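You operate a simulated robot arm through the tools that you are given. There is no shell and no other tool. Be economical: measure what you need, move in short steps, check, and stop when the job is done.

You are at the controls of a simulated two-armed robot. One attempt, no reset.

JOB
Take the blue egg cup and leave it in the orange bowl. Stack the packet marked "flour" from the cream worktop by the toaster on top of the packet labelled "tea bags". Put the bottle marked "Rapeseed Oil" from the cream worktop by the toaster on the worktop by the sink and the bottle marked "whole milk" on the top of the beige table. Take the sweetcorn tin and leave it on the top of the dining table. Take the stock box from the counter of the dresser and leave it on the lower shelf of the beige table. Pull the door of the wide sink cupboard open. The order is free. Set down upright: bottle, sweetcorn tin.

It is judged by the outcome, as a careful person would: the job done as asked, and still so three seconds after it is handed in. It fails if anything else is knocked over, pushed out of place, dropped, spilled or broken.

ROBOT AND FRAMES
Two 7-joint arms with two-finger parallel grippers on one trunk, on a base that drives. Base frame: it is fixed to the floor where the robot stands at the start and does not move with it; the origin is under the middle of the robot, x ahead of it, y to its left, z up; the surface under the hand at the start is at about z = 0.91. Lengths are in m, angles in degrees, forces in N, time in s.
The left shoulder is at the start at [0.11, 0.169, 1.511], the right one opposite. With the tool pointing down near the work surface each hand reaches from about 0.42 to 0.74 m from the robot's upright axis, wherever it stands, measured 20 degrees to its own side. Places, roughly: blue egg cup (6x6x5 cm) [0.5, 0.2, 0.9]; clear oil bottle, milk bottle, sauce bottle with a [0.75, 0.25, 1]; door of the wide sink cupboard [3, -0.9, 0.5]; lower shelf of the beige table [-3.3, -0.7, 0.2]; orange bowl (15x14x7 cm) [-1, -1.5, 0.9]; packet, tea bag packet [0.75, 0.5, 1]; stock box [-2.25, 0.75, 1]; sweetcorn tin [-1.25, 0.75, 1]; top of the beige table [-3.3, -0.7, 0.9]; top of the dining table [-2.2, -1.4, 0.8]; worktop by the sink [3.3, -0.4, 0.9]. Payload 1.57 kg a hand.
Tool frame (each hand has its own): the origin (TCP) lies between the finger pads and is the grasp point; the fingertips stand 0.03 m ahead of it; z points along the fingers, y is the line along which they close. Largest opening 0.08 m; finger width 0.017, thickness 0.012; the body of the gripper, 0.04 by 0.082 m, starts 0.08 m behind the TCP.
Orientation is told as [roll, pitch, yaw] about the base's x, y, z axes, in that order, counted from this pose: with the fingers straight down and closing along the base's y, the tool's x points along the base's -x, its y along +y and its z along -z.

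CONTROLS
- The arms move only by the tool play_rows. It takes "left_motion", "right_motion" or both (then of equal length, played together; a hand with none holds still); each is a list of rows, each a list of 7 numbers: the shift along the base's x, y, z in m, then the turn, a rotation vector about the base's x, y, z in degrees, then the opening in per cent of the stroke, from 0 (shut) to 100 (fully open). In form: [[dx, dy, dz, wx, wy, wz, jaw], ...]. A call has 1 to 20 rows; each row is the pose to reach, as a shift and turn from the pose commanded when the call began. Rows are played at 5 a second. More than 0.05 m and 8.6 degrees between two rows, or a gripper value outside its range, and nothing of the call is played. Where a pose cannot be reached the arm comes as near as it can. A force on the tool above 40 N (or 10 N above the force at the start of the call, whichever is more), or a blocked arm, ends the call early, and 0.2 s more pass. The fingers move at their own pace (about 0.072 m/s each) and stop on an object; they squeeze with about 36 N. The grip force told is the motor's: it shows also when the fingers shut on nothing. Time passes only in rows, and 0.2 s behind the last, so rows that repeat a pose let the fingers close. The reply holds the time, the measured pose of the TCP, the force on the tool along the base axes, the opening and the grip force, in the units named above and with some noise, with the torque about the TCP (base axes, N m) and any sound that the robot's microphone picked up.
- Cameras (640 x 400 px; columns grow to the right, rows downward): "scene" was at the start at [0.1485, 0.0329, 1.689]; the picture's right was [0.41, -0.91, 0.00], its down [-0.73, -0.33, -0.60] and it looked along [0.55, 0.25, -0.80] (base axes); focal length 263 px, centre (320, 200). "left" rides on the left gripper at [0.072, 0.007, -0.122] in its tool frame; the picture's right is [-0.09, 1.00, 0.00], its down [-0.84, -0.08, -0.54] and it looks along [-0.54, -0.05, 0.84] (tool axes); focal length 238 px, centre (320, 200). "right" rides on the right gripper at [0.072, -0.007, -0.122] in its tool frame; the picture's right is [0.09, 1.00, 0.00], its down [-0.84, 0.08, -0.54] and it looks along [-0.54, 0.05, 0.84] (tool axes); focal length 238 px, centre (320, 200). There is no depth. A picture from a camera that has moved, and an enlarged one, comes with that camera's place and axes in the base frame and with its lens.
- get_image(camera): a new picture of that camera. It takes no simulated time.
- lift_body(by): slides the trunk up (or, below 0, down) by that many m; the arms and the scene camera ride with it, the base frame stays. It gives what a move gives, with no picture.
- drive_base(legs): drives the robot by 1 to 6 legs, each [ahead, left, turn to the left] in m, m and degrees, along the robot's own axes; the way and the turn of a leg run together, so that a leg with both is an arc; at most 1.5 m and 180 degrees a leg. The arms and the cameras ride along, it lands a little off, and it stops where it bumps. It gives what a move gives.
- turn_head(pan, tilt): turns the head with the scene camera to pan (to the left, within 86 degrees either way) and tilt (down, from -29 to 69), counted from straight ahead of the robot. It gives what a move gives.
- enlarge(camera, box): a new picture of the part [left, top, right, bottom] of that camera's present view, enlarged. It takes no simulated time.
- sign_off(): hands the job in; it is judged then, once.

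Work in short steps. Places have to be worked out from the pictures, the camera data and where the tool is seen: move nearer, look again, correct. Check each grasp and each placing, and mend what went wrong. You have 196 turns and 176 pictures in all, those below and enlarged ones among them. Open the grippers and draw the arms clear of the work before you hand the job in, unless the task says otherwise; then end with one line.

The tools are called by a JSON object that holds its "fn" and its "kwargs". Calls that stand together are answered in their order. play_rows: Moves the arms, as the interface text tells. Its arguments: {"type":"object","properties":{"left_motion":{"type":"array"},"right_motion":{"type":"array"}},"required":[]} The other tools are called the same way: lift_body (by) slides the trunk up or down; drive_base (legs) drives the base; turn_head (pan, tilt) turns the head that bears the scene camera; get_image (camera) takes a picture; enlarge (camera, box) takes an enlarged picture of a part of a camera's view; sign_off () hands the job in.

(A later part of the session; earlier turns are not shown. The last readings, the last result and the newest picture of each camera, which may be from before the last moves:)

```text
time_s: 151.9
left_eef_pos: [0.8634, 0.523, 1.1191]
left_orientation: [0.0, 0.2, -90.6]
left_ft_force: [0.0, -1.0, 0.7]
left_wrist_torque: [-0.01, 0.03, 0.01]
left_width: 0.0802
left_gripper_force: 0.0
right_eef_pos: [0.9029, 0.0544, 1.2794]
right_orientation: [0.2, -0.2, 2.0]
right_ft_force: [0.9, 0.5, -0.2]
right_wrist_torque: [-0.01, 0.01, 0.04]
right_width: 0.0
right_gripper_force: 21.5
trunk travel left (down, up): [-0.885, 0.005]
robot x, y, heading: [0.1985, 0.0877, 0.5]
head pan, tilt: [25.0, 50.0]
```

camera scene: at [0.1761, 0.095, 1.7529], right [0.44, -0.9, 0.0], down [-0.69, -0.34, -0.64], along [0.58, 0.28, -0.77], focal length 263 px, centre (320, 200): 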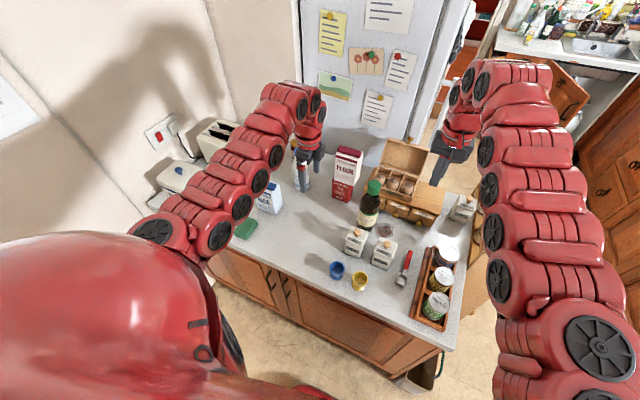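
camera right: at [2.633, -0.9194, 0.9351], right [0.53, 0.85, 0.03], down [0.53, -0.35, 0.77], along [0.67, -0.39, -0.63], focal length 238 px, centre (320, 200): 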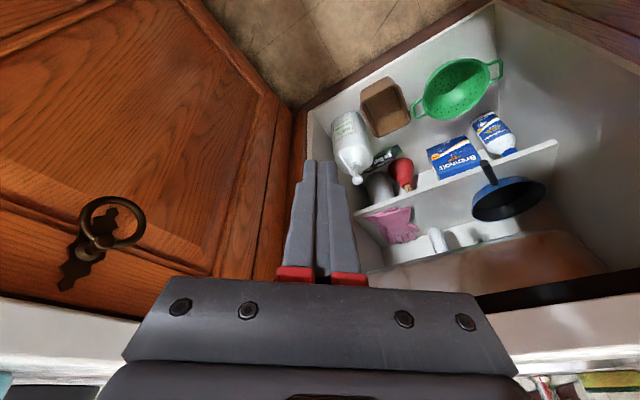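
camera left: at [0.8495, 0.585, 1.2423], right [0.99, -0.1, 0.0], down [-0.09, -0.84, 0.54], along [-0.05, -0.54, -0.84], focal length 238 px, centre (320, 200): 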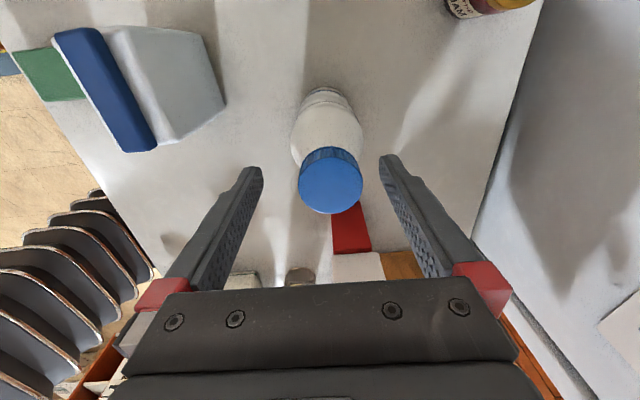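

Now centre at [0.852, 0.515] and lower to 1.097, then view before closing.

{"fn": "play_rows", "kwargs": {"left_motion": [[-0.011, -0.008, 0, 0, 0, 0, 100], [-0.011, -0.008, -0.022, 0, 0, 0, 100], [-0.011, -0.008, -0.022, 0, 0, 0, 100]]}}

{"fn": "get_image", "kwargs": {"camera": "left"}}

{"fn": "enlarge", "kwargs": {"camera": "scene", "box": [240, 90, 320, 170]}}

```text
time_s: 152.7
left_eef_pos: [0.8514, 0.5151, 1.0974]
left_orientation: [0.2, 0.3, -90.6]
left_ft_force: [-0.5, 0.5, -0.2]
left_wrist_torque: [-0.01, -0.03, -0.03]
left_width: 0.08
left_gripper_force: 0.1
right_eef_pos: [0.9011, 0.053, 1.2807]
right_orientation: [0.0, -0.3, 2.0]
right_ft_force: [0.3, 0.0, -0.2]
right_wrist_torque: [0.02, -0.01, -0.02]
right_width: 0.0001
right_gripper_force: 22.0
trunk travel left (down, up): [-0.885, 0.005]
robot x, y, heading: [0.1963, 0.0883, 0.4]
head pan, tilt: [25.0, 50.0]
```

```text
96 pictures are left
camera left: at [0.8578, 0.5861, 1.2201], right [0.99, -0.1, 0.0], down [-0.09, -0.84, 0.54], along [-0.05, -0.54, -0.84], focal length 238 px, centre (320, 200)
```

left: 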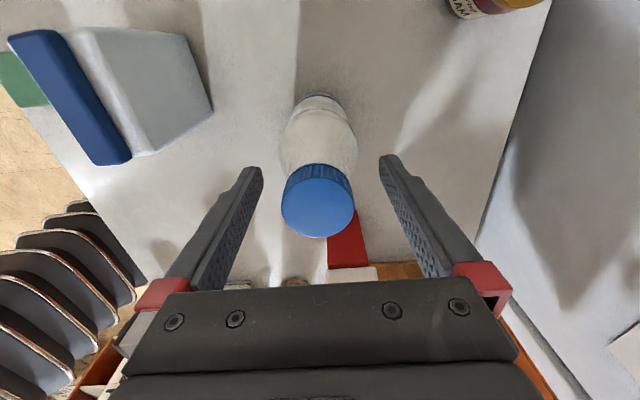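

```text
5.00 times, centred on (280, 130) of scene
camera zoom: at [0.3457, 0.123, 1.753], right [0.42, -0.91, 0.0], down [-0.69, -0.32, -0.64], along [0.58, 0.27, -0.77], focal length 1314 px, centre (520, 550)
```

zoom: 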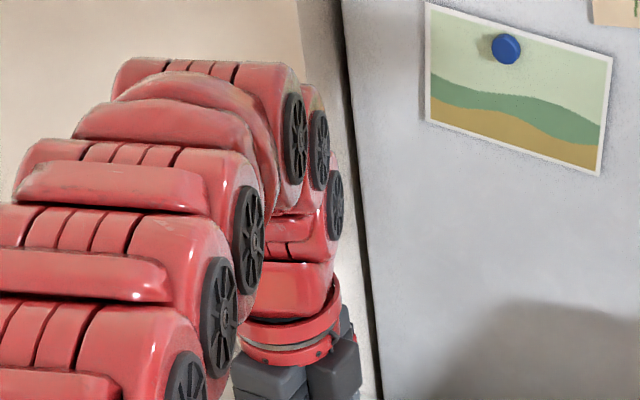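

The cap is centred at the TCP with its top ~2 cm above it. Close and lift.

{"fn": "play_rows", "kwargs": {"left_motion": [[0, 0, 0, 0, 0, 0, 60], [0, 0, 0, 0, 0, 0, 30], [0, 0, 0, 0, 0, 0, 0], [0, 0, 0, 0, 0, 0, 0], [0, 0, 0, 0, 0, 0, 0], [0, 0, 0.02, 0, 0, 0, 0], [0, 0, 0.05, 0, 0, 0, 0], [0, 0, 0.08, 0, 0, 0, 0]]}}

{"fn": "get_image", "kwargs": {"camera": "left"}}

{"fn": "get_image", "kwargs": {"camera": "scene"}}

```text
time_s: 154.5
left_eef_pos: [0.8507, 0.5148, 1.1787]
left_orientation: [0.0, 0.3, -90.7]
left_ft_force: [1.6, -0.9, -6.4]
left_wrist_torque: [0.01, 0.0, 0.02]
left_width: 0.0447
left_gripper_force: 36.1
right_eef_pos: [0.9003, 0.053, 1.2808]
right_orientation: [0.1, -0.2, 1.9]
right_ft_force: [-0.1, -0.6, 0.5]
right_wrist_torque: [0.0, -0.01, 0.03]
right_width: 0.0001
right_gripper_force: 20.9
trunk travel left (down, up): [-0.885, 0.005]
robot x, y, heading: [0.2001, 0.0894, -0.0]
head pan, tilt: [25.0, 50.0]
```

```text
94 pictures are left
camera left: at [0.8583, 0.586, 1.3004], right [0.99, -0.1, 0.0], down [-0.09, -0.84, 0.54], along [-0.05, -0.54, -0.84], focal length 238 px, centre (320, 200)
```

left: 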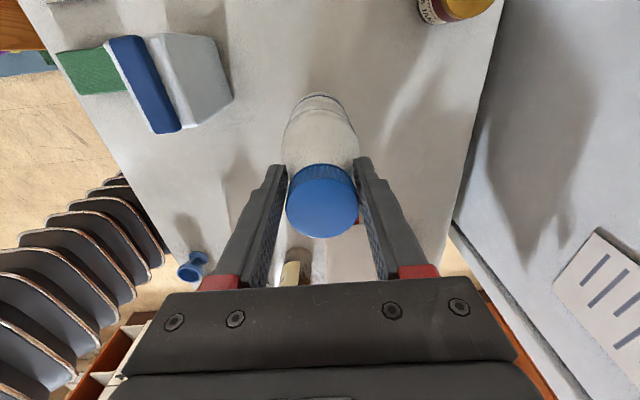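

```text
93 pictures are left
camera scene: at [0.3472, 0.1233, 1.7528], right [0.42, -0.91, 0.0], down [-0.69, -0.32, -0.64], along [0.58, 0.27, -0.77], focal length 263 px, centre (320, 200)
```

scene: 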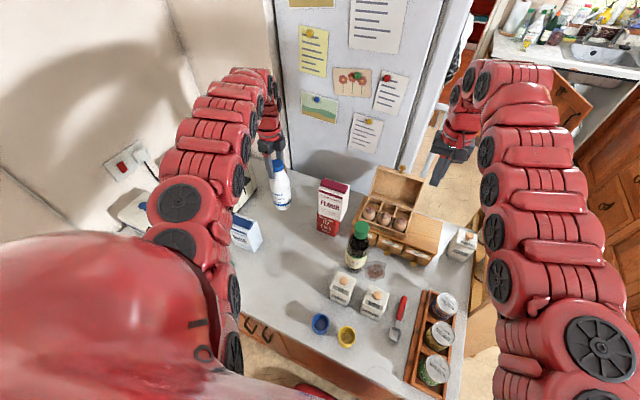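

Milk is held and lifted. To pass between the rice box and the flour stack, I move it back 5 cm, then right to y≈0.43, then drive back.

{"fn": "play_rows", "kwargs": {"left_motion": [[-0.02, 0, 0.01, 0, 0, 0, 0], [-0.04, 0, 0.02, 0, 0, 0, 0], [-0.05, -0.02, 0.03, 0, 0, 0, 0], [-0.05, -0.045, 0.03, 0, 0, 0, 0], [-0.05, -0.07, 0.03, 0, 0, 0, 0], [-0.05, -0.085, 0.03, 0, 0, 0, 0]]}}

{"fn": "get_image", "kwargs": {"camera": "left"}}

```text
time_s: 155.9
left_eef_pos: [0.8026, 0.4609, 1.2094]
left_orientation: [0.1, 0.2, -90.6]
left_ft_force: [0.4, 1.1, -6.3]
left_wrist_torque: [0.0, 0.0, -0.01]
left_width: 0.0413
left_gripper_force: 36.2
left hand out of reach, approached as far as the arm can: row 5, 6
right_eef_pos: [0.903, 0.053, 1.2803]
right_orientation: [0.0, -0.1, 1.9]
right_ft_force: [0.4, -0.5, 0.3]
right_wrist_torque: [0.03, 0.02, 0.02]
right_width: 0.0
right_gripper_force: 21.4
trunk travel left (down, up): [-0.885, 0.005]
robot x, y, heading: [0.1974, 0.0878, 0.2]
head pan, tilt: [25.0, 50.0]
```

```text
92 pictures are left
camera left: at [0.8088, 0.5319, 1.3314], right [0.99, -0.1, 0.0], down [-0.09, -0.84, 0.54], along [-0.05, -0.54, -0.84], focal length 238 px, centre (320, 200)
```

left: 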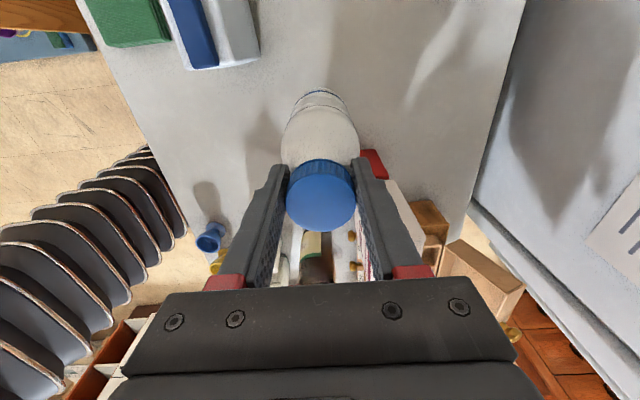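

Milk at y≈0.46 clears the rice box (y≥0.53) and stack. Drive straight back.

{"fn": "drive_base", "kwargs": {"legs": [[-0.16, -0.01, 0]]}}

{"fn": "turn_head", "kwargs": {"pan": 5, "tilt": 60}}

{"fn": "get_image", "kwargs": {"camera": "scene"}}

```text
time_s: 157.3
left_eef_pos: [0.6467, 0.4513, 1.2077]
left_orientation: [0.0, 0.2, -90.5]
left_ft_force: [0.2, 0.0, -6.5]
left_wrist_torque: [0.03, 0.01, 0.01]
left_width: 0.0411
left_gripper_force: 36.0
right_eef_pos: [0.7459, 0.0434, 1.2778]
right_orientation: [0.1, -0.1, 2.0]
right_ft_force: [0.9, -0.1, 0.5]
right_wrist_torque: [0.02, 0.04, -0.03]
right_width: 0.0001
right_gripper_force: 21.6
trunk travel left (down, up): [-0.885, 0.005]
robot x, y, heading: [0.0374, 0.0793, 0.2]
head pan, tilt: [25.0, 50.0]
```

```text
time_s: 158.1
left_eef_pos: [0.644, 0.4507, 1.2096]
left_orientation: [0.4, 0.2, -90.7]
left_ft_force: [0.1, 0.2, -5.3]
left_wrist_torque: [0.04, 0.0, 0.0]
left_width: 0.0411
left_gripper_force: 35.5
right_eef_pos: [0.7422, 0.043, 1.2812]
right_orientation: [0.1, -0.3, 2.0]
right_ft_force: [-0.4, -0.3, 0.4]
right_wrist_torque: [0.01, -0.01, -0.02]
right_width: 0.0
right_gripper_force: 21.1
trunk travel left (down, up): [-0.885, 0.005]
robot x, y, heading: [0.038, 0.0786, 0.0]
head pan, tilt: [5.0, 60.0]
```

```text
91 pictures are left
camera scene: at [0.1848, 0.0871, 1.7404], right [0.09, -1.0, 0.0], down [-0.86, -0.08, -0.5], along [0.5, 0.04, -0.87], focal length 263 px, centre (320, 200)
```

scene: 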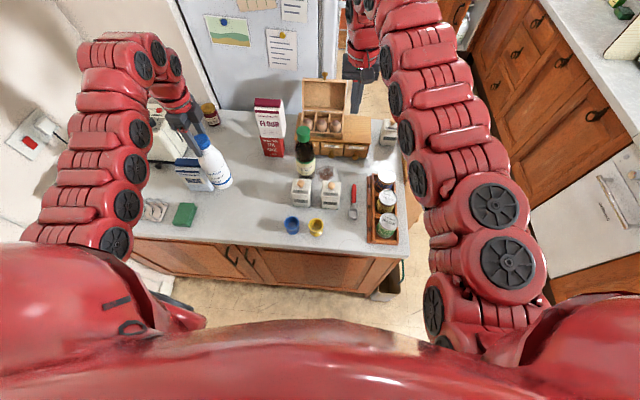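

Egg cup is at ≈[0.534,0.213], the yellow one at y≈0.131, so I'll grasp along x (yaw +90). Back off 5 cm, then rotate and bring the right hand over.

{"fn": "drive_base", "kwargs": {"legs": [[-0.05, 0, 0]]}}

{"fn": "play_rows", "kwargs": {"right_motion": [[-0.01, 0.01, 0, 0, 0, 8, 0], [-0.02, 0.02, 0, 0, 0, 16, 0], [-0.02, 0.03, 0, 0, 0, 24, 30], [-0.03, 0.04, 0, 0, 0, 32, 60], [-0.04, 0.05, -0.01, 0, 0, 40, 100], [-0.05, 0.06, -0.02, 0, 0, 48, 100], [-0.07, 0.08, -0.03, 0, 0, 56, 100], [-0.09, 0.1, -0.04, 0, 0, 64, 100], [-0.11, 0.12, -0.05, 0, 0, 72, 100], [-0.13, 0.14, -0.07, 0, 0, 80, 100], [-0.15, 0.16, -0.09, 0, 0, 88, 100], [-0.158, 0.17, -0.11, 0, 0, 88, 100]]}}

{"fn": "get_image", "kwargs": {"camera": "right"}}

{"fn": "get_image", "kwargs": {"camera": "scene"}}

```text
time_s: 159.1
left_eef_pos: [0.6028, 0.4496, 1.204]
left_orientation: [-0.2, 0.2, -90.7]
left_ft_force: [0.6, -1.1, -7.0]
left_wrist_torque: [0.01, -0.01, 0.02]
left_width: 0.0414
left_gripper_force: 35.9
right_eef_pos: [0.7026, 0.043, 1.2752]
right_orientation: [0.1, 0.2, 2.0]
right_ft_force: [1.1, 0.5, -0.6]
right_wrist_torque: [0.0, 0.08, 0.0]
right_width: 0.0001
right_gripper_force: 21.7
trunk travel left (down, up): [-0.885, 0.005]
robot x, y, heading: [-0.0066, 0.0788, 0.3]
head pan, tilt: [5.0, 60.0]
```

```text
time_s: 161.7
left_eef_pos: [0.596, 0.4508, 1.2082]
left_orientation: [0.1, 0.1, -90.8]
left_ft_force: [-0.5, -1.1, -6.1]
left_wrist_torque: [0.0, -0.02, 0.01]
left_width: 0.041
left_gripper_force: 36.6
right_eef_pos: [0.5383, 0.2144, 1.17]
right_orientation: [0.2, -0.2, 89.9]
right_ft_force: [0.2, 0.0, 0.3]
right_wrist_torque: [0.0, -0.01, 0.01]
right_width: 0.0801
right_gripper_force: 0.0
trunk travel left (down, up): [-0.885, 0.005]
robot x, y, heading: [-0.0114, 0.0772, 0.0]
head pan, tilt: [5.0, 60.0]
```

```text
90 pictures are left
camera right: at [0.5449, 0.1418, 1.2923], right [-1.0, -0.09, 0.0], down [-0.08, 0.83, 0.55], along [-0.05, 0.54, -0.84], focal length 238 px, centre (320, 200)
```

right: 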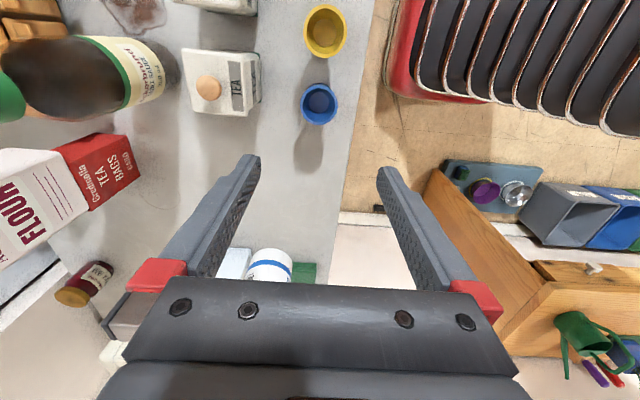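

```text
89 pictures are left
camera scene: at [0.1372, 0.0879, 1.7402], right [0.09, -1.0, 0.0], down [-0.86, -0.08, -0.5], along [0.5, 0.04, -0.87], focal length 263 px, centre (320, 200)
```

scene: 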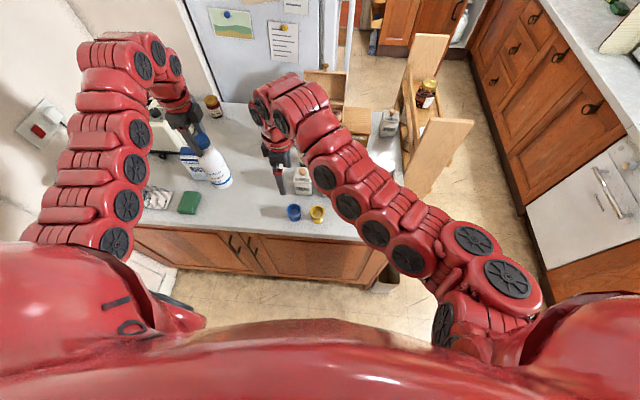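

Blue cup rim centre ≈[0.541, 0.206], ~5 cm wide. Descend to z≈0.945 in steps and check before closing.

{"fn": "play_rows", "kwargs": {"right_motion": [[0.003, -0.008, -0.04, 0, 0, 0, 100], [0.003, -0.008, -0.08, 0, 0, 0, 100], [0.003, -0.008, -0.12, 0, 0, 0, 100], [0.003, -0.008, -0.16, 0, 0, 0, 100], [0.003, -0.008, -0.195, 0, 0, 0, 100], [0.003, -0.008, -0.195, 0, 0, 0, 100]]}}

{"fn": "get_image", "kwargs": {"camera": "right"}}

```text
time_s: 163.1
left_eef_pos: [0.5948, 0.4492, 1.2095]
left_orientation: [0.1, 0.2, -90.8]
left_ft_force: [0.3, 0.4, -6.7]
left_wrist_torque: [0.02, 0.02, 0.02]
left_width: 0.0413
left_gripper_force: 36.0
right_eef_pos: [0.5397, 0.2051, 0.9752]
right_orientation: [0.1, -0.3, 90.0]
right_ft_force: [-0.1, 0.0, -0.2]
right_wrist_torque: [0.01, -0.01, -0.02]
right_width: 0.08
right_gripper_force: 0.0
trunk travel left (down, up): [-0.885, 0.005]
robot x, y, heading: [-0.0081, 0.0769, 0.1]
head pan, tilt: [5.0, 60.0]
```

```text
88 pictures are left
camera right: at [0.5455, 0.1324, 1.0985], right [-1.0, -0.09, 0.0], down [-0.08, 0.83, 0.55], along [-0.05, 0.54, -0.84], focal length 238 px, centre (320, 200)
```

right: 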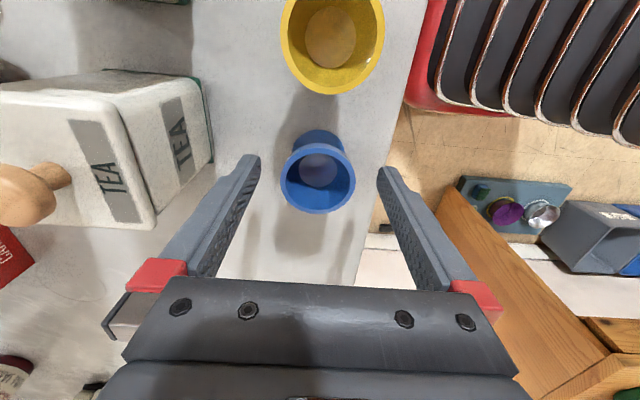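

Well centred; rim at z≈0.96. Lower 2.8 cm and close.

{"fn": "play_rows", "kwargs": {"right_motion": [[0, 0, -0.015, 0, 0, 0, 100], [0, 0, -0.027, 0, 0, 0, 100], [0, 0, -0.027, 0, 0, 0, 60], [0, 0, -0.027, 0, 0, 0, 20], [0, 0, -0.027, 0, 0, 0, 0], [0, 0, -0.027, 0, 0, 0, 0], [0, 0, -0.0, 0, 0, 0, 0], [0, 0, 0.03, 0, 0, 0, 0], [0, 0, 0.06, 0, 0, 0, 0]]}}

{"fn": "get_image", "kwargs": {"camera": "right"}}

```text
time_s: 165.1
left_eef_pos: [0.5945, 0.45, 1.2097]
left_orientation: [0.1, 0.2, -90.6]
left_ft_force: [-0.2, 0.2, -6.3]
left_wrist_torque: [0.01, 0.0, 0.0]
left_width: 0.041
left_gripper_force: 35.9
right_eef_pos: [0.5369, 0.2041, 1.0364]
right_orientation: [0.1, -0.3, 90.0]
right_ft_force: [0.3, 0.1, 0.2]
right_wrist_torque: [-0.03, -0.03, -0.04]
right_width: 0.0001
right_gripper_force: 21.4
trunk travel left (down, up): [-0.885, 0.005]
robot x, y, heading: [-0.0081, 0.0764, 0.1]
head pan, tilt: [5.0, 60.0]
```

```text
87 pictures are left
camera right: at [0.5454, 0.1328, 1.1584], right [-1.0, -0.09, 0.0], down [-0.08, 0.83, 0.55], along [-0.05, 0.54, -0.84], focal length 238 px, centre (320, 200)
```

right: 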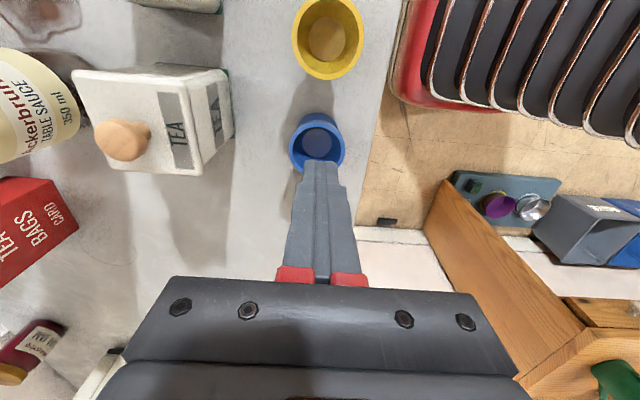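

The cup slipped out and still stands in place. Retry: descend again, close, and inspect before lifting.

{"fn": "play_rows", "kwargs": {"right_motion": [[0.003, -0.001, 0, 0, 0, 0, 60], [0.003, -0.001, 0, 0, 0, 0, 100], [0.003, -0.001, 0, 0, 0, 0, 100], [0.003, -0.001, -0.04, 0, 0, 0, 100], [0.003, -0.001, -0.07, 0, 0, 0, 100], [0.003, -0.001, -0.089, 0, 0, 0, 100], [0.003, -0.001, -0.089, 0, 0, 0, 100]]}}

{"fn": "get_image", "kwargs": {"camera": "right"}}

{"fn": "enlarge", "kwargs": {"camera": "scene", "box": [240, 140, 340, 230]}}

```text
time_s: 166.7
left_eef_pos: [0.5946, 0.4516, 1.2099]
left_orientation: [0.1, 0.2, -90.7]
left_ft_force: [0.5, 0.3, -5.9]
left_wrist_torque: [0.03, -0.01, 0.04]
left_width: 0.0413
left_gripper_force: 36.0
right_eef_pos: [0.5418, 0.2049, 0.9461]
right_orientation: [0.2, -0.2, 90.1]
right_ft_force: [0.7, 0.5, 0.0]
right_wrist_torque: [-0.01, -0.02, 0.01]
right_width: 0.08
right_gripper_force: 0.2
trunk travel left (down, up): [-0.885, 0.005]
robot x, y, heading: [-0.0115, 0.0768, 0.0]
head pan, tilt: [5.0, 60.0]
```

```text
86 pictures are left
camera right: at [0.549, 0.132, 1.0681], right [-1.0, -0.09, 0.0], down [-0.08, 0.83, 0.55], along [-0.05, 0.54, -0.84], focal length 238 px, centre (320, 200)
```

right: 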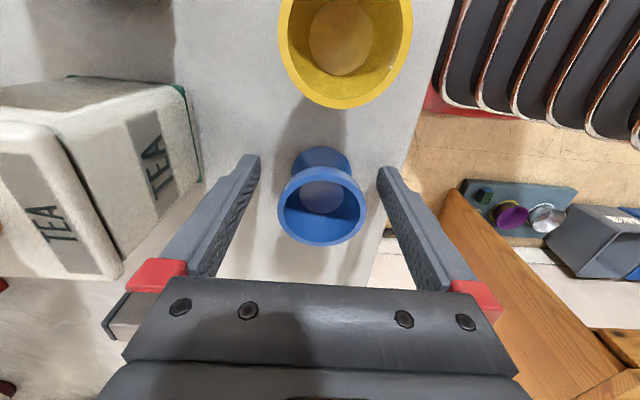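

```text
4.44 times, centred on (290, 185) of scene
camera zoom: at [0.1378, 0.087, 1.7402], right [0.09, -1.0, 0.0], down [-0.86, -0.08, -0.5], along [0.5, 0.04, -0.87], focal length 1168 px, centre (453, 267)
```

zoom: 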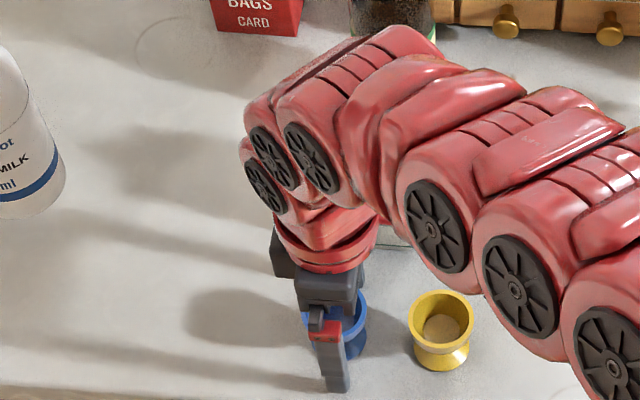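

Close without lifting, to read the width and see the contact.

{"fn": "play_rows", "kwargs": {"right_motion": [[0, 0, -0.002, 0, 0, 0, 70], [0, 0, -0.002, 0, 0, 0, 40], [0, 0, -0.002, 0, 0, 0, 0], [0, 0, -0.002, 0, 0, 0, 0], [0, 0, -0.002, 0, 0, 0, 0]]}}

{"fn": "get_image", "kwargs": {"camera": "right"}}

```text
time_s: 167.8
left_eef_pos: [0.595, 0.4488, 1.2085]
left_orientation: [0.1, 0.2, -90.7]
left_ft_force: [-0.2, 0.1, -4.9]
left_wrist_torque: [0.03, 0.01, -0.02]
left_width: 0.0413
left_gripper_force: 36.2
right_eef_pos: [0.5421, 0.2038, 0.9447]
right_orientation: [0.1, -0.3, 90.0]
right_ft_force: [-0.1, 0.0, 3.0]
right_wrist_torque: [-0.02, -0.03, 0.0]
right_width: 0.0558
right_gripper_force: 36.0
trunk travel left (down, up): [-0.885, 0.005]
robot x, y, heading: [-0.009, 0.0771, 0.2]
head pan, tilt: [5.0, 60.0]
```

```text
84 pictures are left
camera right: at [0.5493, 0.1316, 1.0665], right [-1.0, -0.09, 0.0], down [-0.08, 0.83, 0.55], along [-0.05, 0.54, -0.84], focal length 238 px, centre (320, 200)
```

right: 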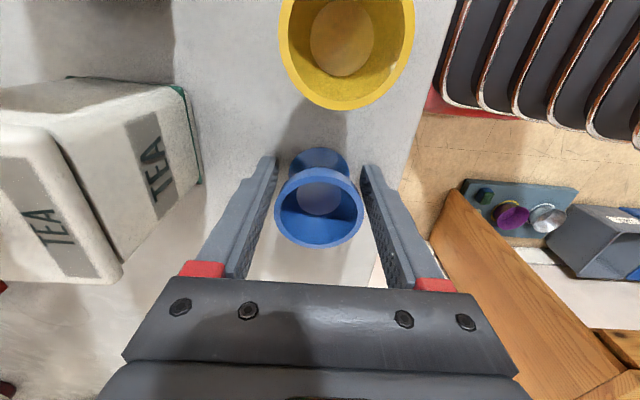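

Gripped now (0.056 m). Lift slowly this time.

{"fn": "play_rows", "kwargs": {"right_motion": [[0, 0, 0.001, 0, 0, 0, 0], [0, 0, 0.004, 0, 0, 0, 0], [0, 0, 0.008, 0, 0, 0, 0], [0, 0, 0.013, 0, 0, 0, 0], [0, 0, 0.02, 0, 0, 0, 0], [0, 0, 0.028, 0, 0, 0, 0]]}}

{"fn": "get_image", "kwargs": {"camera": "right"}}

```text
time_s: 169.2
left_eef_pos: [0.5958, 0.4501, 1.2093]
left_orientation: [0.1, 0.3, -90.7]
left_ft_force: [0.2, -0.1, -7.2]
left_wrist_torque: [0.05, -0.04, -0.02]
left_width: 0.041
left_gripper_force: 36.0
right_eef_pos: [0.5425, 0.203, 0.9713]
right_orientation: [0.1, -0.2, 90.0]
right_ft_force: [0.5, -0.3, -1.3]
right_wrist_torque: [-0.03, -0.03, -0.01]
right_width: 0.0561
right_gripper_force: 36.5
trunk travel left (down, up): [-0.885, 0.005]
robot x, y, heading: [-0.0125, 0.0786, 0.1]
head pan, tilt: [5.0, 60.0]
```

```text
83 pictures are left
camera right: at [0.5498, 0.1307, 1.0947], right [-1.0, -0.09, 0.0], down [-0.08, 0.83, 0.55], along [-0.05, 0.54, -0.84], focal length 238 px, centre (320, 200)
```

right: 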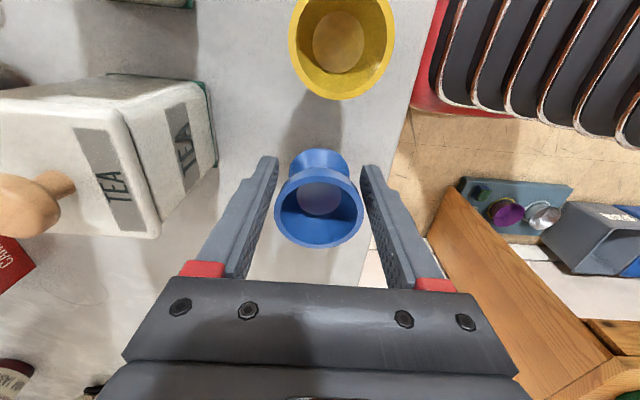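

Cup held. Lift to ~1.08, back away from the worktop and look around toward the west side of the room.

{"fn": "play_rows", "kwargs": {"right_motion": [[0, 0, 0.015, 0, 0, 0, 0], [0, 0, 0.035, 0, 0, 0, 0], [0, 0, 0.06, 0, 0, 0, 0], [0, 0, 0.085, 0, 0, 0, 0], [0, 0, 0.11, 0, 0, 0, 0]]}}

{"fn": "drive_base", "kwargs": {"legs": [[-0.5, -0.1, 0]]}}

{"fn": "turn_head", "kwargs": {"pan": -86, "tilt": 25}}

{"fn": "get_image", "kwargs": {"camera": "scene"}}

{"fn": "turn_head", "kwargs": {"pan": 86, "tilt": 25}}

{"fn": "get_image", "kwargs": {"camera": "scene"}}

```text
time_s: 170.4
left_eef_pos: [0.5949, 0.4512, 1.2091]
left_orientation: [0.1, 0.1, -90.7]
left_ft_force: [-0.3, 0.0, -5.9]
left_wrist_torque: [0.0, -0.02, -0.01]
left_width: 0.041
left_gripper_force: 35.8
right_eef_pos: [0.5407, 0.2023, 1.0848]
right_orientation: [0.0, -0.3, 89.9]
right_ft_force: [-0.1, 0.4, -0.8]
right_wrist_torque: [0.02, 0.03, 0.0]
right_width: 0.056
right_gripper_force: 36.0
trunk travel left (down, up): [-0.885, 0.005]
robot x, y, heading: [-0.0111, 0.0796, 0.1]
head pan, tilt: [5.0, 60.0]
```

```text
time_s: 173.4
left_eef_pos: [0.0993, 0.3498, 1.2096]
left_orientation: [0.1, 0.3, -90.6]
left_ft_force: [-0.6, 0.0, -6.1]
left_wrist_torque: [0.01, 0.01, -0.01]
left_width: 0.0411
left_gripper_force: 36.1
right_eef_pos: [0.0446, 0.1028, 1.0831]
right_orientation: [0.3, -0.2, 90.0]
right_ft_force: [-0.7, -0.1, -0.5]
right_wrist_torque: [-0.01, -0.01, -0.01]
right_width: 0.0559
right_gripper_force: 35.9
trunk travel left (down, up): [-0.885, 0.005]
robot x, y, heading: [-0.5078, -0.0234, 0.0]
head pan, tilt: [5.0, 60.0]
```

```text
time_s: 175.1
left_eef_pos: [0.0979, 0.3508, 1.2102]
left_orientation: [0.2, 0.3, -90.6]
left_ft_force: [-0.3, 0.6, -6.3]
left_wrist_torque: [0.06, 0.03, -0.03]
left_width: 0.0409
left_gripper_force: 35.7
right_eef_pos: [0.0442, 0.1031, 1.0829]
right_orientation: [0.1, -0.2, 90.1]
right_ft_force: [-0.3, 0.1, -0.2]
right_wrist_torque: [-0.03, 0.0, 0.02]
right_width: 0.0559
right_gripper_force: 35.9
trunk travel left (down, up): [-0.885, 0.005]
robot x, y, heading: [-0.5081, -0.022, -0.0]
head pan, tilt: [-85.9, 25.0]
```

```text
82 pictures are left
camera scene: at [-0.4184, -0.1112, 1.7903], right [-1.0, -0.07, 0.0], down [-0.03, 0.42, -0.91], along [0.07, -0.9, -0.42], focal length 263 px, centre (320, 200)
```

scene: 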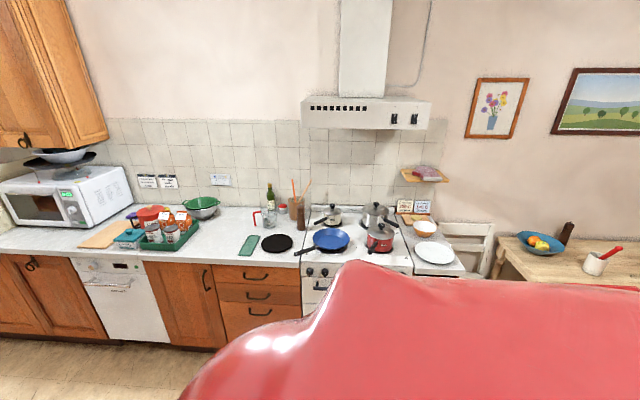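

```text
time_s: 177.7
left_eef_pos: [0.0984, 0.35, 1.2096]
left_orientation: [0.0, 0.2, -90.6]
left_ft_force: [-0.1, 0.4, -5.9]
left_wrist_torque: [0.04, 0.03, 0.01]
left_width: 0.0411
left_gripper_force: 35.7
right_eef_pos: [0.0442, 0.1033, 1.0833]
right_orientation: [0.0, -0.3, 90.0]
right_ft_force: [0.7, 0.6, -1.0]
right_wrist_torque: [0.01, -0.01, 0.0]
right_width: 0.056
right_gripper_force: 36.5
trunk travel left (down, up): [-0.885, 0.005]
robot x, y, heading: [-0.5071, -0.0263, 0.1]
head pan, tilt: [85.9, 25.0]
```

```text
81 pictures are left
camera scene: at [-0.4192, 0.0725, 1.7903], right [1.0, -0.07, 0.0], down [-0.03, -0.42, -0.91], along [0.06, 0.9, -0.42], focal length 263 px, centre (320, 200)
```

scene: 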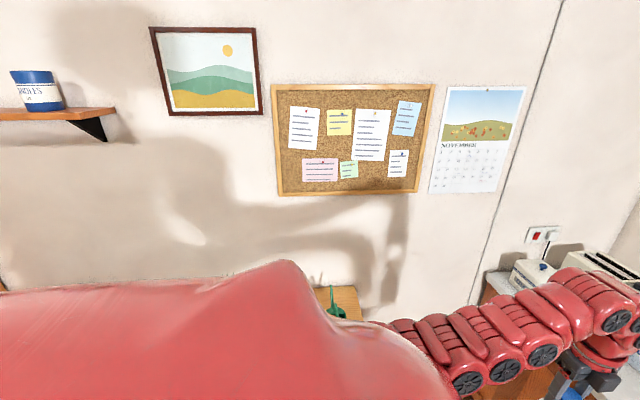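

The orange bowl sits on the small worktop right of the hob at ≈[-0.96,-1.56]. I turn right 90° first to view that side, with arms at radius ~0.7 clear of everything.

{"fn": "drive_base", "kwargs": {"legs": [[0, 0, -90]]}}

{"fn": "turn_head", "kwargs": {"pan": -35, "tilt": 30}}

{"fn": "get_image", "kwargs": {"camera": "scene"}}

{"fn": "turn_head", "kwargs": {"pan": -80, "tilt": 25}}

{"fn": "get_image", "kwargs": {"camera": "scene"}}

```text
time_s: 182.0
left_eef_pos: [-0.1468, -0.6351, 1.2082]
left_orientation: [0.2, 0.2, 178.3]
left_ft_force: [0.1, 0.6, -5.9]
left_wrist_torque: [0.01, -0.02, 0.0]
left_width: 0.041
left_gripper_force: 35.4
right_eef_pos: [-0.3912, -0.5761, 1.0831]
right_orientation: [0.1, -0.1, -1.1]
right_ft_force: [-0.1, -0.4, -1.8]
right_wrist_torque: [-0.02, -0.03, 0.01]
right_width: 0.0553
right_gripper_force: 35.5
trunk travel left (down, up): [-0.885, 0.005]
robot x, y, heading: [-0.5056, -0.0233, -91.0]
head pan, tilt: [85.9, 25.0]
```

```text
time_s: 184.0
left_eef_pos: [-0.1472, -0.6346, 1.209]
left_orientation: [0.1, 0.2, 178.3]
left_ft_force: [0.4, 0.7, -5.9]
left_wrist_torque: [-0.03, -0.03, 0.03]
left_width: 0.0412
left_gripper_force: 35.7
right_eef_pos: [-0.3932, -0.5771, 1.0835]
right_orientation: [0.3, -0.2, -1.1]
right_ft_force: [0.9, -0.4, -1.0]
right_wrist_torque: [-0.02, -0.01, 0.0]
right_width: 0.0558
right_gripper_force: 35.9
trunk travel left (down, up): [-0.885, 0.005]
robot x, y, heading: [-0.5065, -0.0237, -91.0]
head pan, tilt: [-35.0, 30.0]
```

```text
80 pictures are left
camera scene: at [-0.5607, -0.1748, 1.7823], right [-0.81, 0.59, 0.0], down [0.29, 0.41, -0.87], along [-0.51, -0.7, -0.5], focal length 263 px, centre (320, 200)
```

scene: 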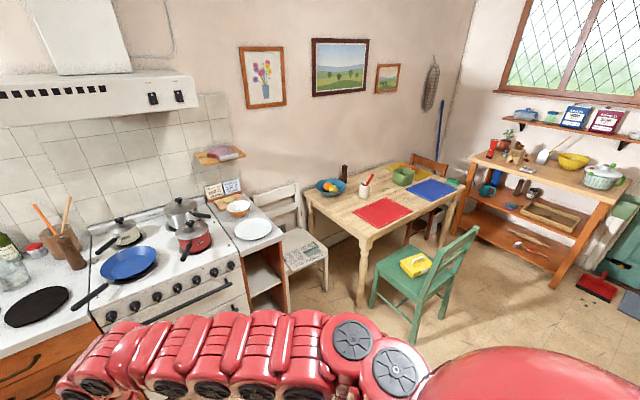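

```text
time_s: 185.1
left_eef_pos: [-0.1462, -0.6356, 1.209]
left_orientation: [0.1, 0.2, 178.2]
left_ft_force: [-0.1, -0.8, -5.1]
left_wrist_torque: [-0.01, -0.02, 0.01]
left_width: 0.0412
left_gripper_force: 35.6
right_eef_pos: [-0.3933, -0.5766, 1.0842]
right_orientation: [0.0, -0.2, -1.1]
right_ft_force: [-0.1, -0.1, -1.3]
right_wrist_torque: [0.01, -0.01, -0.02]
right_width: 0.0555
right_gripper_force: 35.5
trunk travel left (down, up): [-0.885, 0.005]
robot x, y, heading: [-0.5032, -0.0203, -91.0]
head pan, tilt: [-80.0, 25.0]
```

```text
79 pictures are left
camera scene: at [-0.5986, -0.1161, 1.7903], right [-0.16, 0.99, 0.0], down [0.42, 0.07, -0.91], along [-0.9, -0.14, -0.42], focal length 263 px, centre (320, 200)
```

scene: 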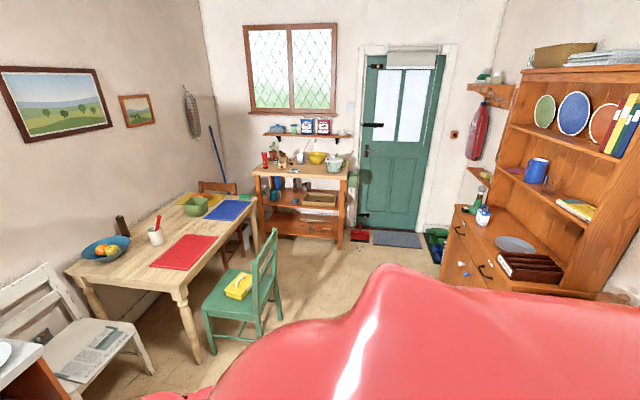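

Clear map now: beige table under the window (front x≈-3.0, y -1.2…-0.2), free corridor around y≈0. I turn to face west and drive 1.4 m.

{"fn": "drive_base", "kwargs": {"legs": [[0, 0, -89], [1.4, 0.05, 0]]}}

{"fn": "turn_head", "kwargs": {"pan": 15, "tilt": 35}}

{"fn": "get_image", "kwargs": {"camera": "scene"}}

```text
time_s: 195.8
left_eef_pos: [-2.5202, -0.4083, 1.2089]
left_orientation: [0.1, 0.2, 87.7]
left_ft_force: [0.2, 1.2, -5.6]
left_wrist_torque: [0.0, -0.01, 0.03]
left_width: 0.0411
left_gripper_force: 35.5
right_eef_pos: [-2.4594, -0.163, 1.0834]
right_orientation: [0.1, -0.1, -91.7]
right_ft_force: [0.3, 0.8, -0.3]
right_wrist_torque: [0.01, -0.05, 0.01]
right_width: 0.0557
right_gripper_force: 35.8
trunk travel left (down, up): [-0.885, 0.005]
robot x, y, heading: [-1.9054, -0.0552, 178.3]
head pan, tilt: [-80.0, 25.0]
```

```text
time_s: 197.6
left_eef_pos: [-2.5214, -0.4091, 1.2087]
left_orientation: [0.2, 0.2, 87.6]
left_ft_force: [0.8, 0.2, -6.2]
left_wrist_torque: [-0.04, 0.02, 0.01]
left_width: 0.0409
left_gripper_force: 36.1
right_eef_pos: [-2.4591, -0.1624, 1.0831]
right_orientation: [0.0, -0.2, -91.7]
right_ft_force: [0.0, -0.5, -1.2]
right_wrist_torque: [0.0, 0.01, 0.01]
right_width: 0.0558
right_gripper_force: 35.8
trunk travel left (down, up): [-0.885, 0.005]
robot x, y, heading: [-1.9023, -0.055, 178.5]
head pan, tilt: [15.0, 35.0]
```

```text
78 pictures are left
camera scene: at [-2.0705, -0.0708, 1.7745], right [-0.23, 0.97, 0.0], down [0.56, 0.13, -0.82], along [-0.8, -0.19, -0.57], focal length 263 px, centre (320, 200)
```

scene: 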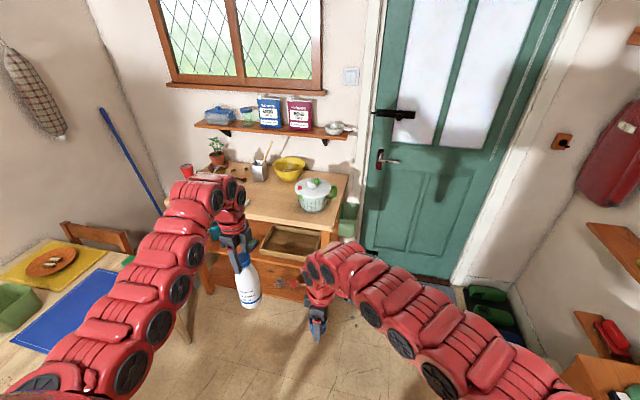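

Free spot on the table top at ≈[-3.14,-0.62]; a lidded dish stands at [-3.2,-0.37], so I first move the right hand (cup) to the robot's right side.

{"fn": "play_rows", "kwargs": {"right_motion": [[-0.01, 0.045, 0, 0, 0, 0, 0], [-0.02, 0.09, 0, 0, 0, 0, 0], [-0.03, 0.135, 0, 0, 0, 0, 0], [-0.03, 0.18, 0, 0, 0, 0, 0], [-0.03, 0.225, 0, 0, 0, 0, 0], [-0.03, 0.27, 0, 0, 0, 0, 0], [-0.03, 0.3, 0, 0, 0, 0, 0]]}}

{"fn": "drive_base", "kwargs": {"legs": [[0.61, 0.225, 1]]}}

{"fn": "get_image", "kwargs": {"camera": "left"}}

{"fn": "get_image", "kwargs": {"camera": "scene"}}

```text
time_s: 199.2
left_eef_pos: [-2.5213, -0.408, 1.2091]
left_orientation: [0.1, 0.2, 87.6]
left_ft_force: [0.0, 0.2, -5.7]
left_wrist_torque: [-0.02, 0.0, -0.02]
left_width: 0.0409
left_gripper_force: 36.1
right_eef_pos: [-2.5201, 0.1385, 1.0686]
right_orientation: [0.3, -0.3, -91.7]
right_ft_force: [-0.4, 0.2, -0.9]
right_wrist_torque: [-0.02, -0.02, -0.03]
right_width: 0.0556
right_gripper_force: 36.7
right hand out of reach, approached as far as the arm can: row 2, 3, 4, 5, 6, 7
trunk travel left (down, up): [-0.885, 0.005]
robot x, y, heading: [-1.9049, -0.0539, 178.4]
head pan, tilt: [15.0, 35.0]
```

```text
time_s: 202.7
left_eef_pos: [-3.1119, -0.641, 1.2101]
left_orientation: [0.2, 0.2, 89.2]
left_ft_force: [-0.3, 0.0, -5.9]
left_wrist_torque: [-0.02, 0.01, 0.01]
left_width: 0.041
left_gripper_force: 36.1
right_eef_pos: [-3.1281, -0.0948, 1.0687]
right_orientation: [0.4, -0.3, -90.1]
right_ft_force: [-0.3, 0.0, -1.2]
right_wrist_torque: [-0.03, 0.01, -0.01]
right_width: 0.0557
right_gripper_force: 36.2
trunk travel left (down, up): [-0.885, 0.005]
robot x, y, heading: [-2.5043, -0.2698, 180.2]
head pan, tilt: [15.0, 35.0]
```

```text
77 pictures are left
camera left: at [-3.1199, -0.7133, 1.3316], right [-0.99, 0.11, 0.0], down [0.09, 0.84, 0.54], along [0.06, 0.54, -0.84], focal length 238 px, centre (320, 200)
```

left: 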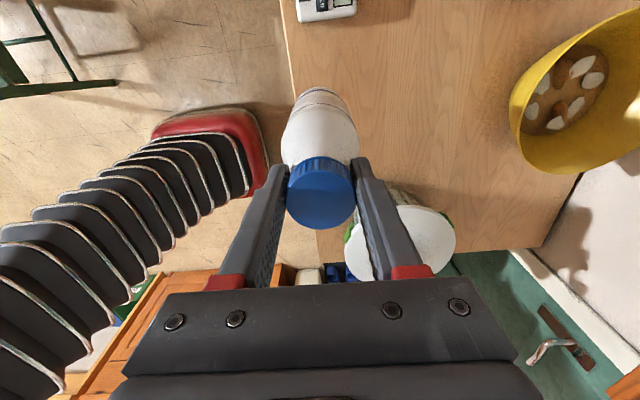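

```text
76 pictures are left
camera scene: at [-2.6713, -0.291, 1.7746], right [-0.26, 0.97, 0.0], down [0.55, 0.15, -0.82], along [-0.79, -0.21, -0.57], focal length 263 px, centre (320, 200)
```

scene: 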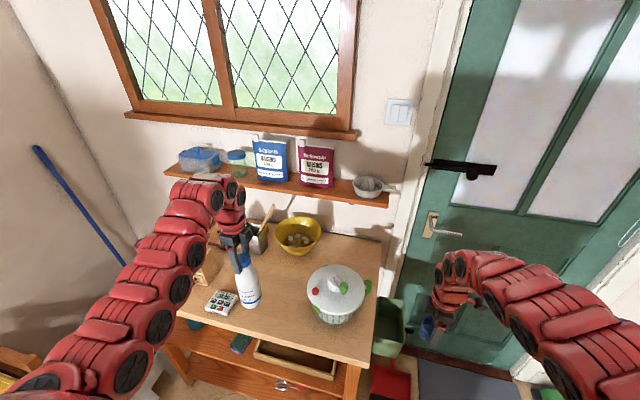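

Table front edge is at x≈-3.08, so the bottle must go ~7.5 cm further in (to x≈-3.19). Then lower slowly until contact.

{"fn": "play_rows", "kwargs": {"left_motion": [[-0.03, 0.005, 0, 0, 0, 0, 0], [-0.06, 0.01, 0, 0, 0, 0, 0], [-0.078, 0.012, 0, 0, 0, 0, 0], [-0.078, 0.012, -0.03, 0, 0, 0, 0], [-0.078, 0.012, -0.06, 0, 0, 0, 0], [-0.078, 0.012, -0.08, 0, 0, 0, 0]]}}

{"fn": "get_image", "kwargs": {"camera": "scene"}}

```text
time_s: 204.1
left_eef_pos: [-3.1908, -0.629, 1.1279]
left_orientation: [-0.1, 0.1, 89.2]
left_ft_force: [-0.3, 0.9, -5.8]
left_wrist_torque: [-0.02, -0.03, -0.03]
left_width: 0.041
left_gripper_force: 36.1
right_eef_pos: [-3.1294, -0.0939, 1.0684]
right_orientation: [0.4, -0.3, -90.3]
right_ft_force: [0.0, 0.7, -1.4]
right_wrist_torque: [0.02, -0.04, 0.01]
right_width: 0.0554
right_gripper_force: 36.2
trunk travel left (down, up): [-0.885, 0.005]
robot x, y, heading: [-2.5062, -0.2691, 179.7]
head pan, tilt: [15.0, 35.0]
```

```text
75 pictures are left
camera scene: at [-2.6731, -0.291, 1.7744], right [-0.26, 0.97, 0.0], down [0.56, 0.15, -0.82], along [-0.79, -0.21, -0.57], focal length 263 px, centre (320, 200)
```

scene: 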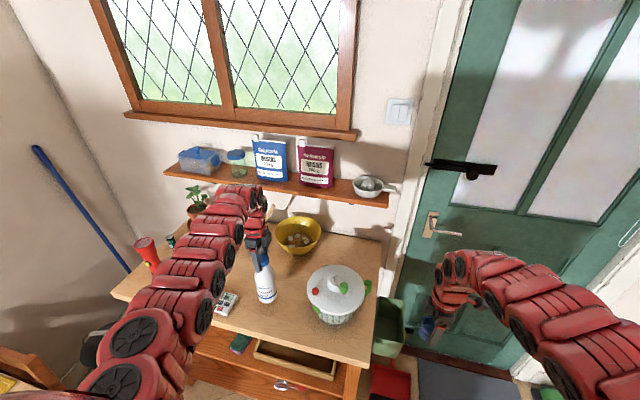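

Clear spot. Lower in small steps to contact.

{"fn": "play_rows", "kwargs": {"left_motion": [[0, 0, -0.008, 0, 0, 0, 0], [0, 0, -0.014, 0, 0, 0, 0], [0, 0, -0.018, 0, 0, 0, 0], [0, 0, -0.022, 0, 0, 0, 0], [0, 0, -0.026, 0, 0, 0, 0], [0, 0, -0.03, 0, 0, 0, 0], [0, 0, -0.034, 0, 0, 0, 0], [0, 0, -0.038, 0, 0, 0, 0], [0, 0, -0.042, 0, 0, 0, 0]]}}

```text
time_s: 206.1
left_eef_pos: [-3.1881, -0.6287, 1.0946]
left_orientation: [0.7, 0.6, 89.3]
left_ft_force: [0.1, -1.4, 36.7]
left_wrist_torque: [0.94, -0.42, -0.01]
left_width: 0.041
left_gripper_force: 36.8
right_eef_pos: [-3.125, -0.0925, 1.0727]
right_orientation: [0.1, -0.4, -90.1]
right_ft_force: [-0.9, 0.0, -0.5]
right_wrist_torque: [0.0, 0.01, -0.03]
right_width: 0.0557
right_gripper_force: 35.9
trunk travel left (down, up): [-0.885, 0.005]
robot x, y, heading: [-2.5076, -0.2692, 180.2]
head pan, tilt: [15.0, 35.0]
```

Firm contact at TCP 1.095. Relax, open, and retreat upward.

{"fn": "play_rows", "kwargs": {"left_motion": [[0, 0, 0.006, 0, 0, 0, 0], [0, 0, 0.009, 0, 0, 0, 0], [0, 0, 0.009, 0, 0, 0, 50], [0, 0, 0.009, 0, 0, 0, 100], [0, 0, 0.009, 0, 0, 0, 100], [0, 0, 0.04, 0, 0, 0, 100], [0, 0, 0.08, 0, 0, 0, 100], [0, 0, 0.11, 0, 0, 0, 100]]}}

{"fn": "get_image", "kwargs": {"camera": "left"}}

{"fn": "get_image", "kwargs": {"camera": "scene"}}

```text
time_s: 207.9
left_eef_pos: [-3.1902, -0.6306, 1.1961]
left_orientation: [0.1, 0.2, 89.4]
left_ft_force: [-0.5, 0.1, -0.4]
left_wrist_torque: [0.0, 0.0, -0.01]
left_width: 0.0802
left_gripper_force: 0.2
right_eef_pos: [-3.1281, -0.0947, 1.0694]
right_orientation: [0.4, -0.3, -90.2]
right_ft_force: [-0.1, -0.3, -1.0]
right_wrist_torque: [0.01, 0.01, -0.02]
right_width: 0.0557
right_gripper_force: 35.7
trunk travel left (down, up): [-0.885, 0.005]
robot x, y, heading: [-2.5078, -0.2715, 179.9]
head pan, tilt: [15.0, 35.0]
```

```text
74 pictures are left
camera left: at [-3.1975, -0.7017, 1.3189], right [-0.99, 0.1, 0.0], down [0.09, 0.84, 0.54], along [0.06, 0.54, -0.84], focal length 238 px, centre (320, 200)
```

left: 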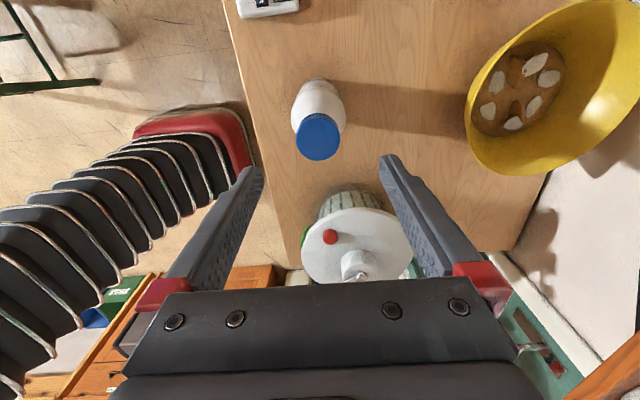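

```text
73 pictures are left
camera scene: at [-2.6713, -0.2907, 1.7746], right [-0.26, 0.97, 0.0], down [0.55, 0.15, -0.82], along [-0.79, -0.21, -0.57], focal length 263 px, centre (320, 200)
```

scene: 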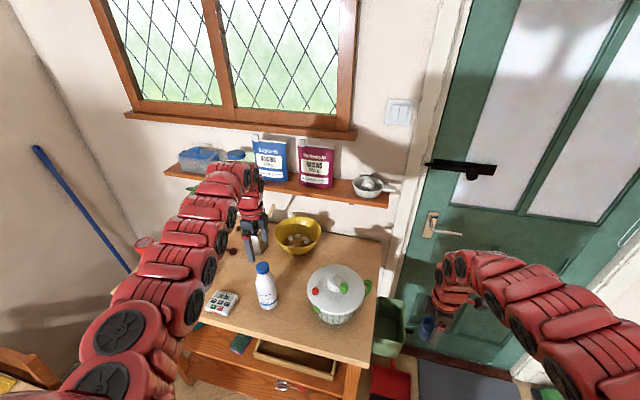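

Milk stands upright on the table top. I back off and look at the lower shelf on the way.

{"fn": "drive_base", "kwargs": {"legs": [[-0.7, -0.2, 0]]}}

{"fn": "turn_head", "kwargs": {"pan": 20, "tilt": 38}}

{"fn": "enlarge", "kwargs": {"camera": "scene", "box": [160, 120, 440, 320]}}

```text
time_s: 211.9
left_eef_pos: [-2.4801, -0.4327, 1.1972]
left_orientation: [0.2, 0.2, 89.5]
left_ft_force: [-0.1, 0.7, 0.8]
left_wrist_torque: [-0.01, 0.01, 0.0]
left_width: 0.0797
left_gripper_force: 0.2
right_eef_pos: [-2.4204, 0.103, 1.0688]
right_orientation: [0.3, -0.4, -89.9]
right_ft_force: [-0.5, -0.3, -1.1]
right_wrist_torque: [0.02, 0.0, 0.0]
right_width: 0.0555
right_gripper_force: 35.8
trunk travel left (down, up): [-0.885, 0.005]
robot x, y, heading: [-1.8002, -0.0724, -179.7]
head pan, tilt: [15.0, 35.0]
```

```text
time_s: 212.6
left_eef_pos: [-2.4804, -0.4319, 1.1967]
left_orientation: [0.0, 0.3, 89.5]
left_ft_force: [-0.3, -0.2, -0.2]
left_wrist_torque: [-0.01, -0.01, 0.04]
left_width: 0.0798
left_gripper_force: 0.0
right_eef_pos: [-2.4202, 0.1047, 1.0694]
right_orientation: [0.4, -0.3, -89.9]
right_ft_force: [0.2, 0.3, -0.9]
right_wrist_torque: [0.01, 0.0, 0.0]
right_width: 0.0555
right_gripper_force: 36.0
trunk travel left (down, up): [-0.885, 0.005]
robot x, y, heading: [-1.8006, -0.0675, -179.8]
head pan, tilt: [20.0, 38.0]
```

```text
2.00 times, centred on (300, 220) of scene
camera zoom: at [-1.9587, -0.0969, 1.77], right [-0.34, 0.94, 0.0], down [0.58, 0.21, -0.79], along [-0.74, -0.27, -0.62], focal length 526 px, centre (360, 160)
```

zoom: 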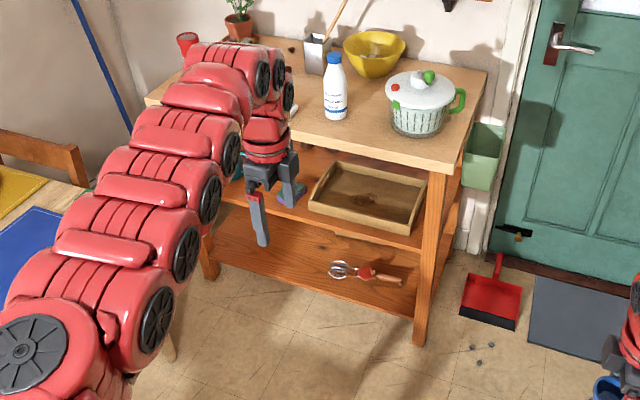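

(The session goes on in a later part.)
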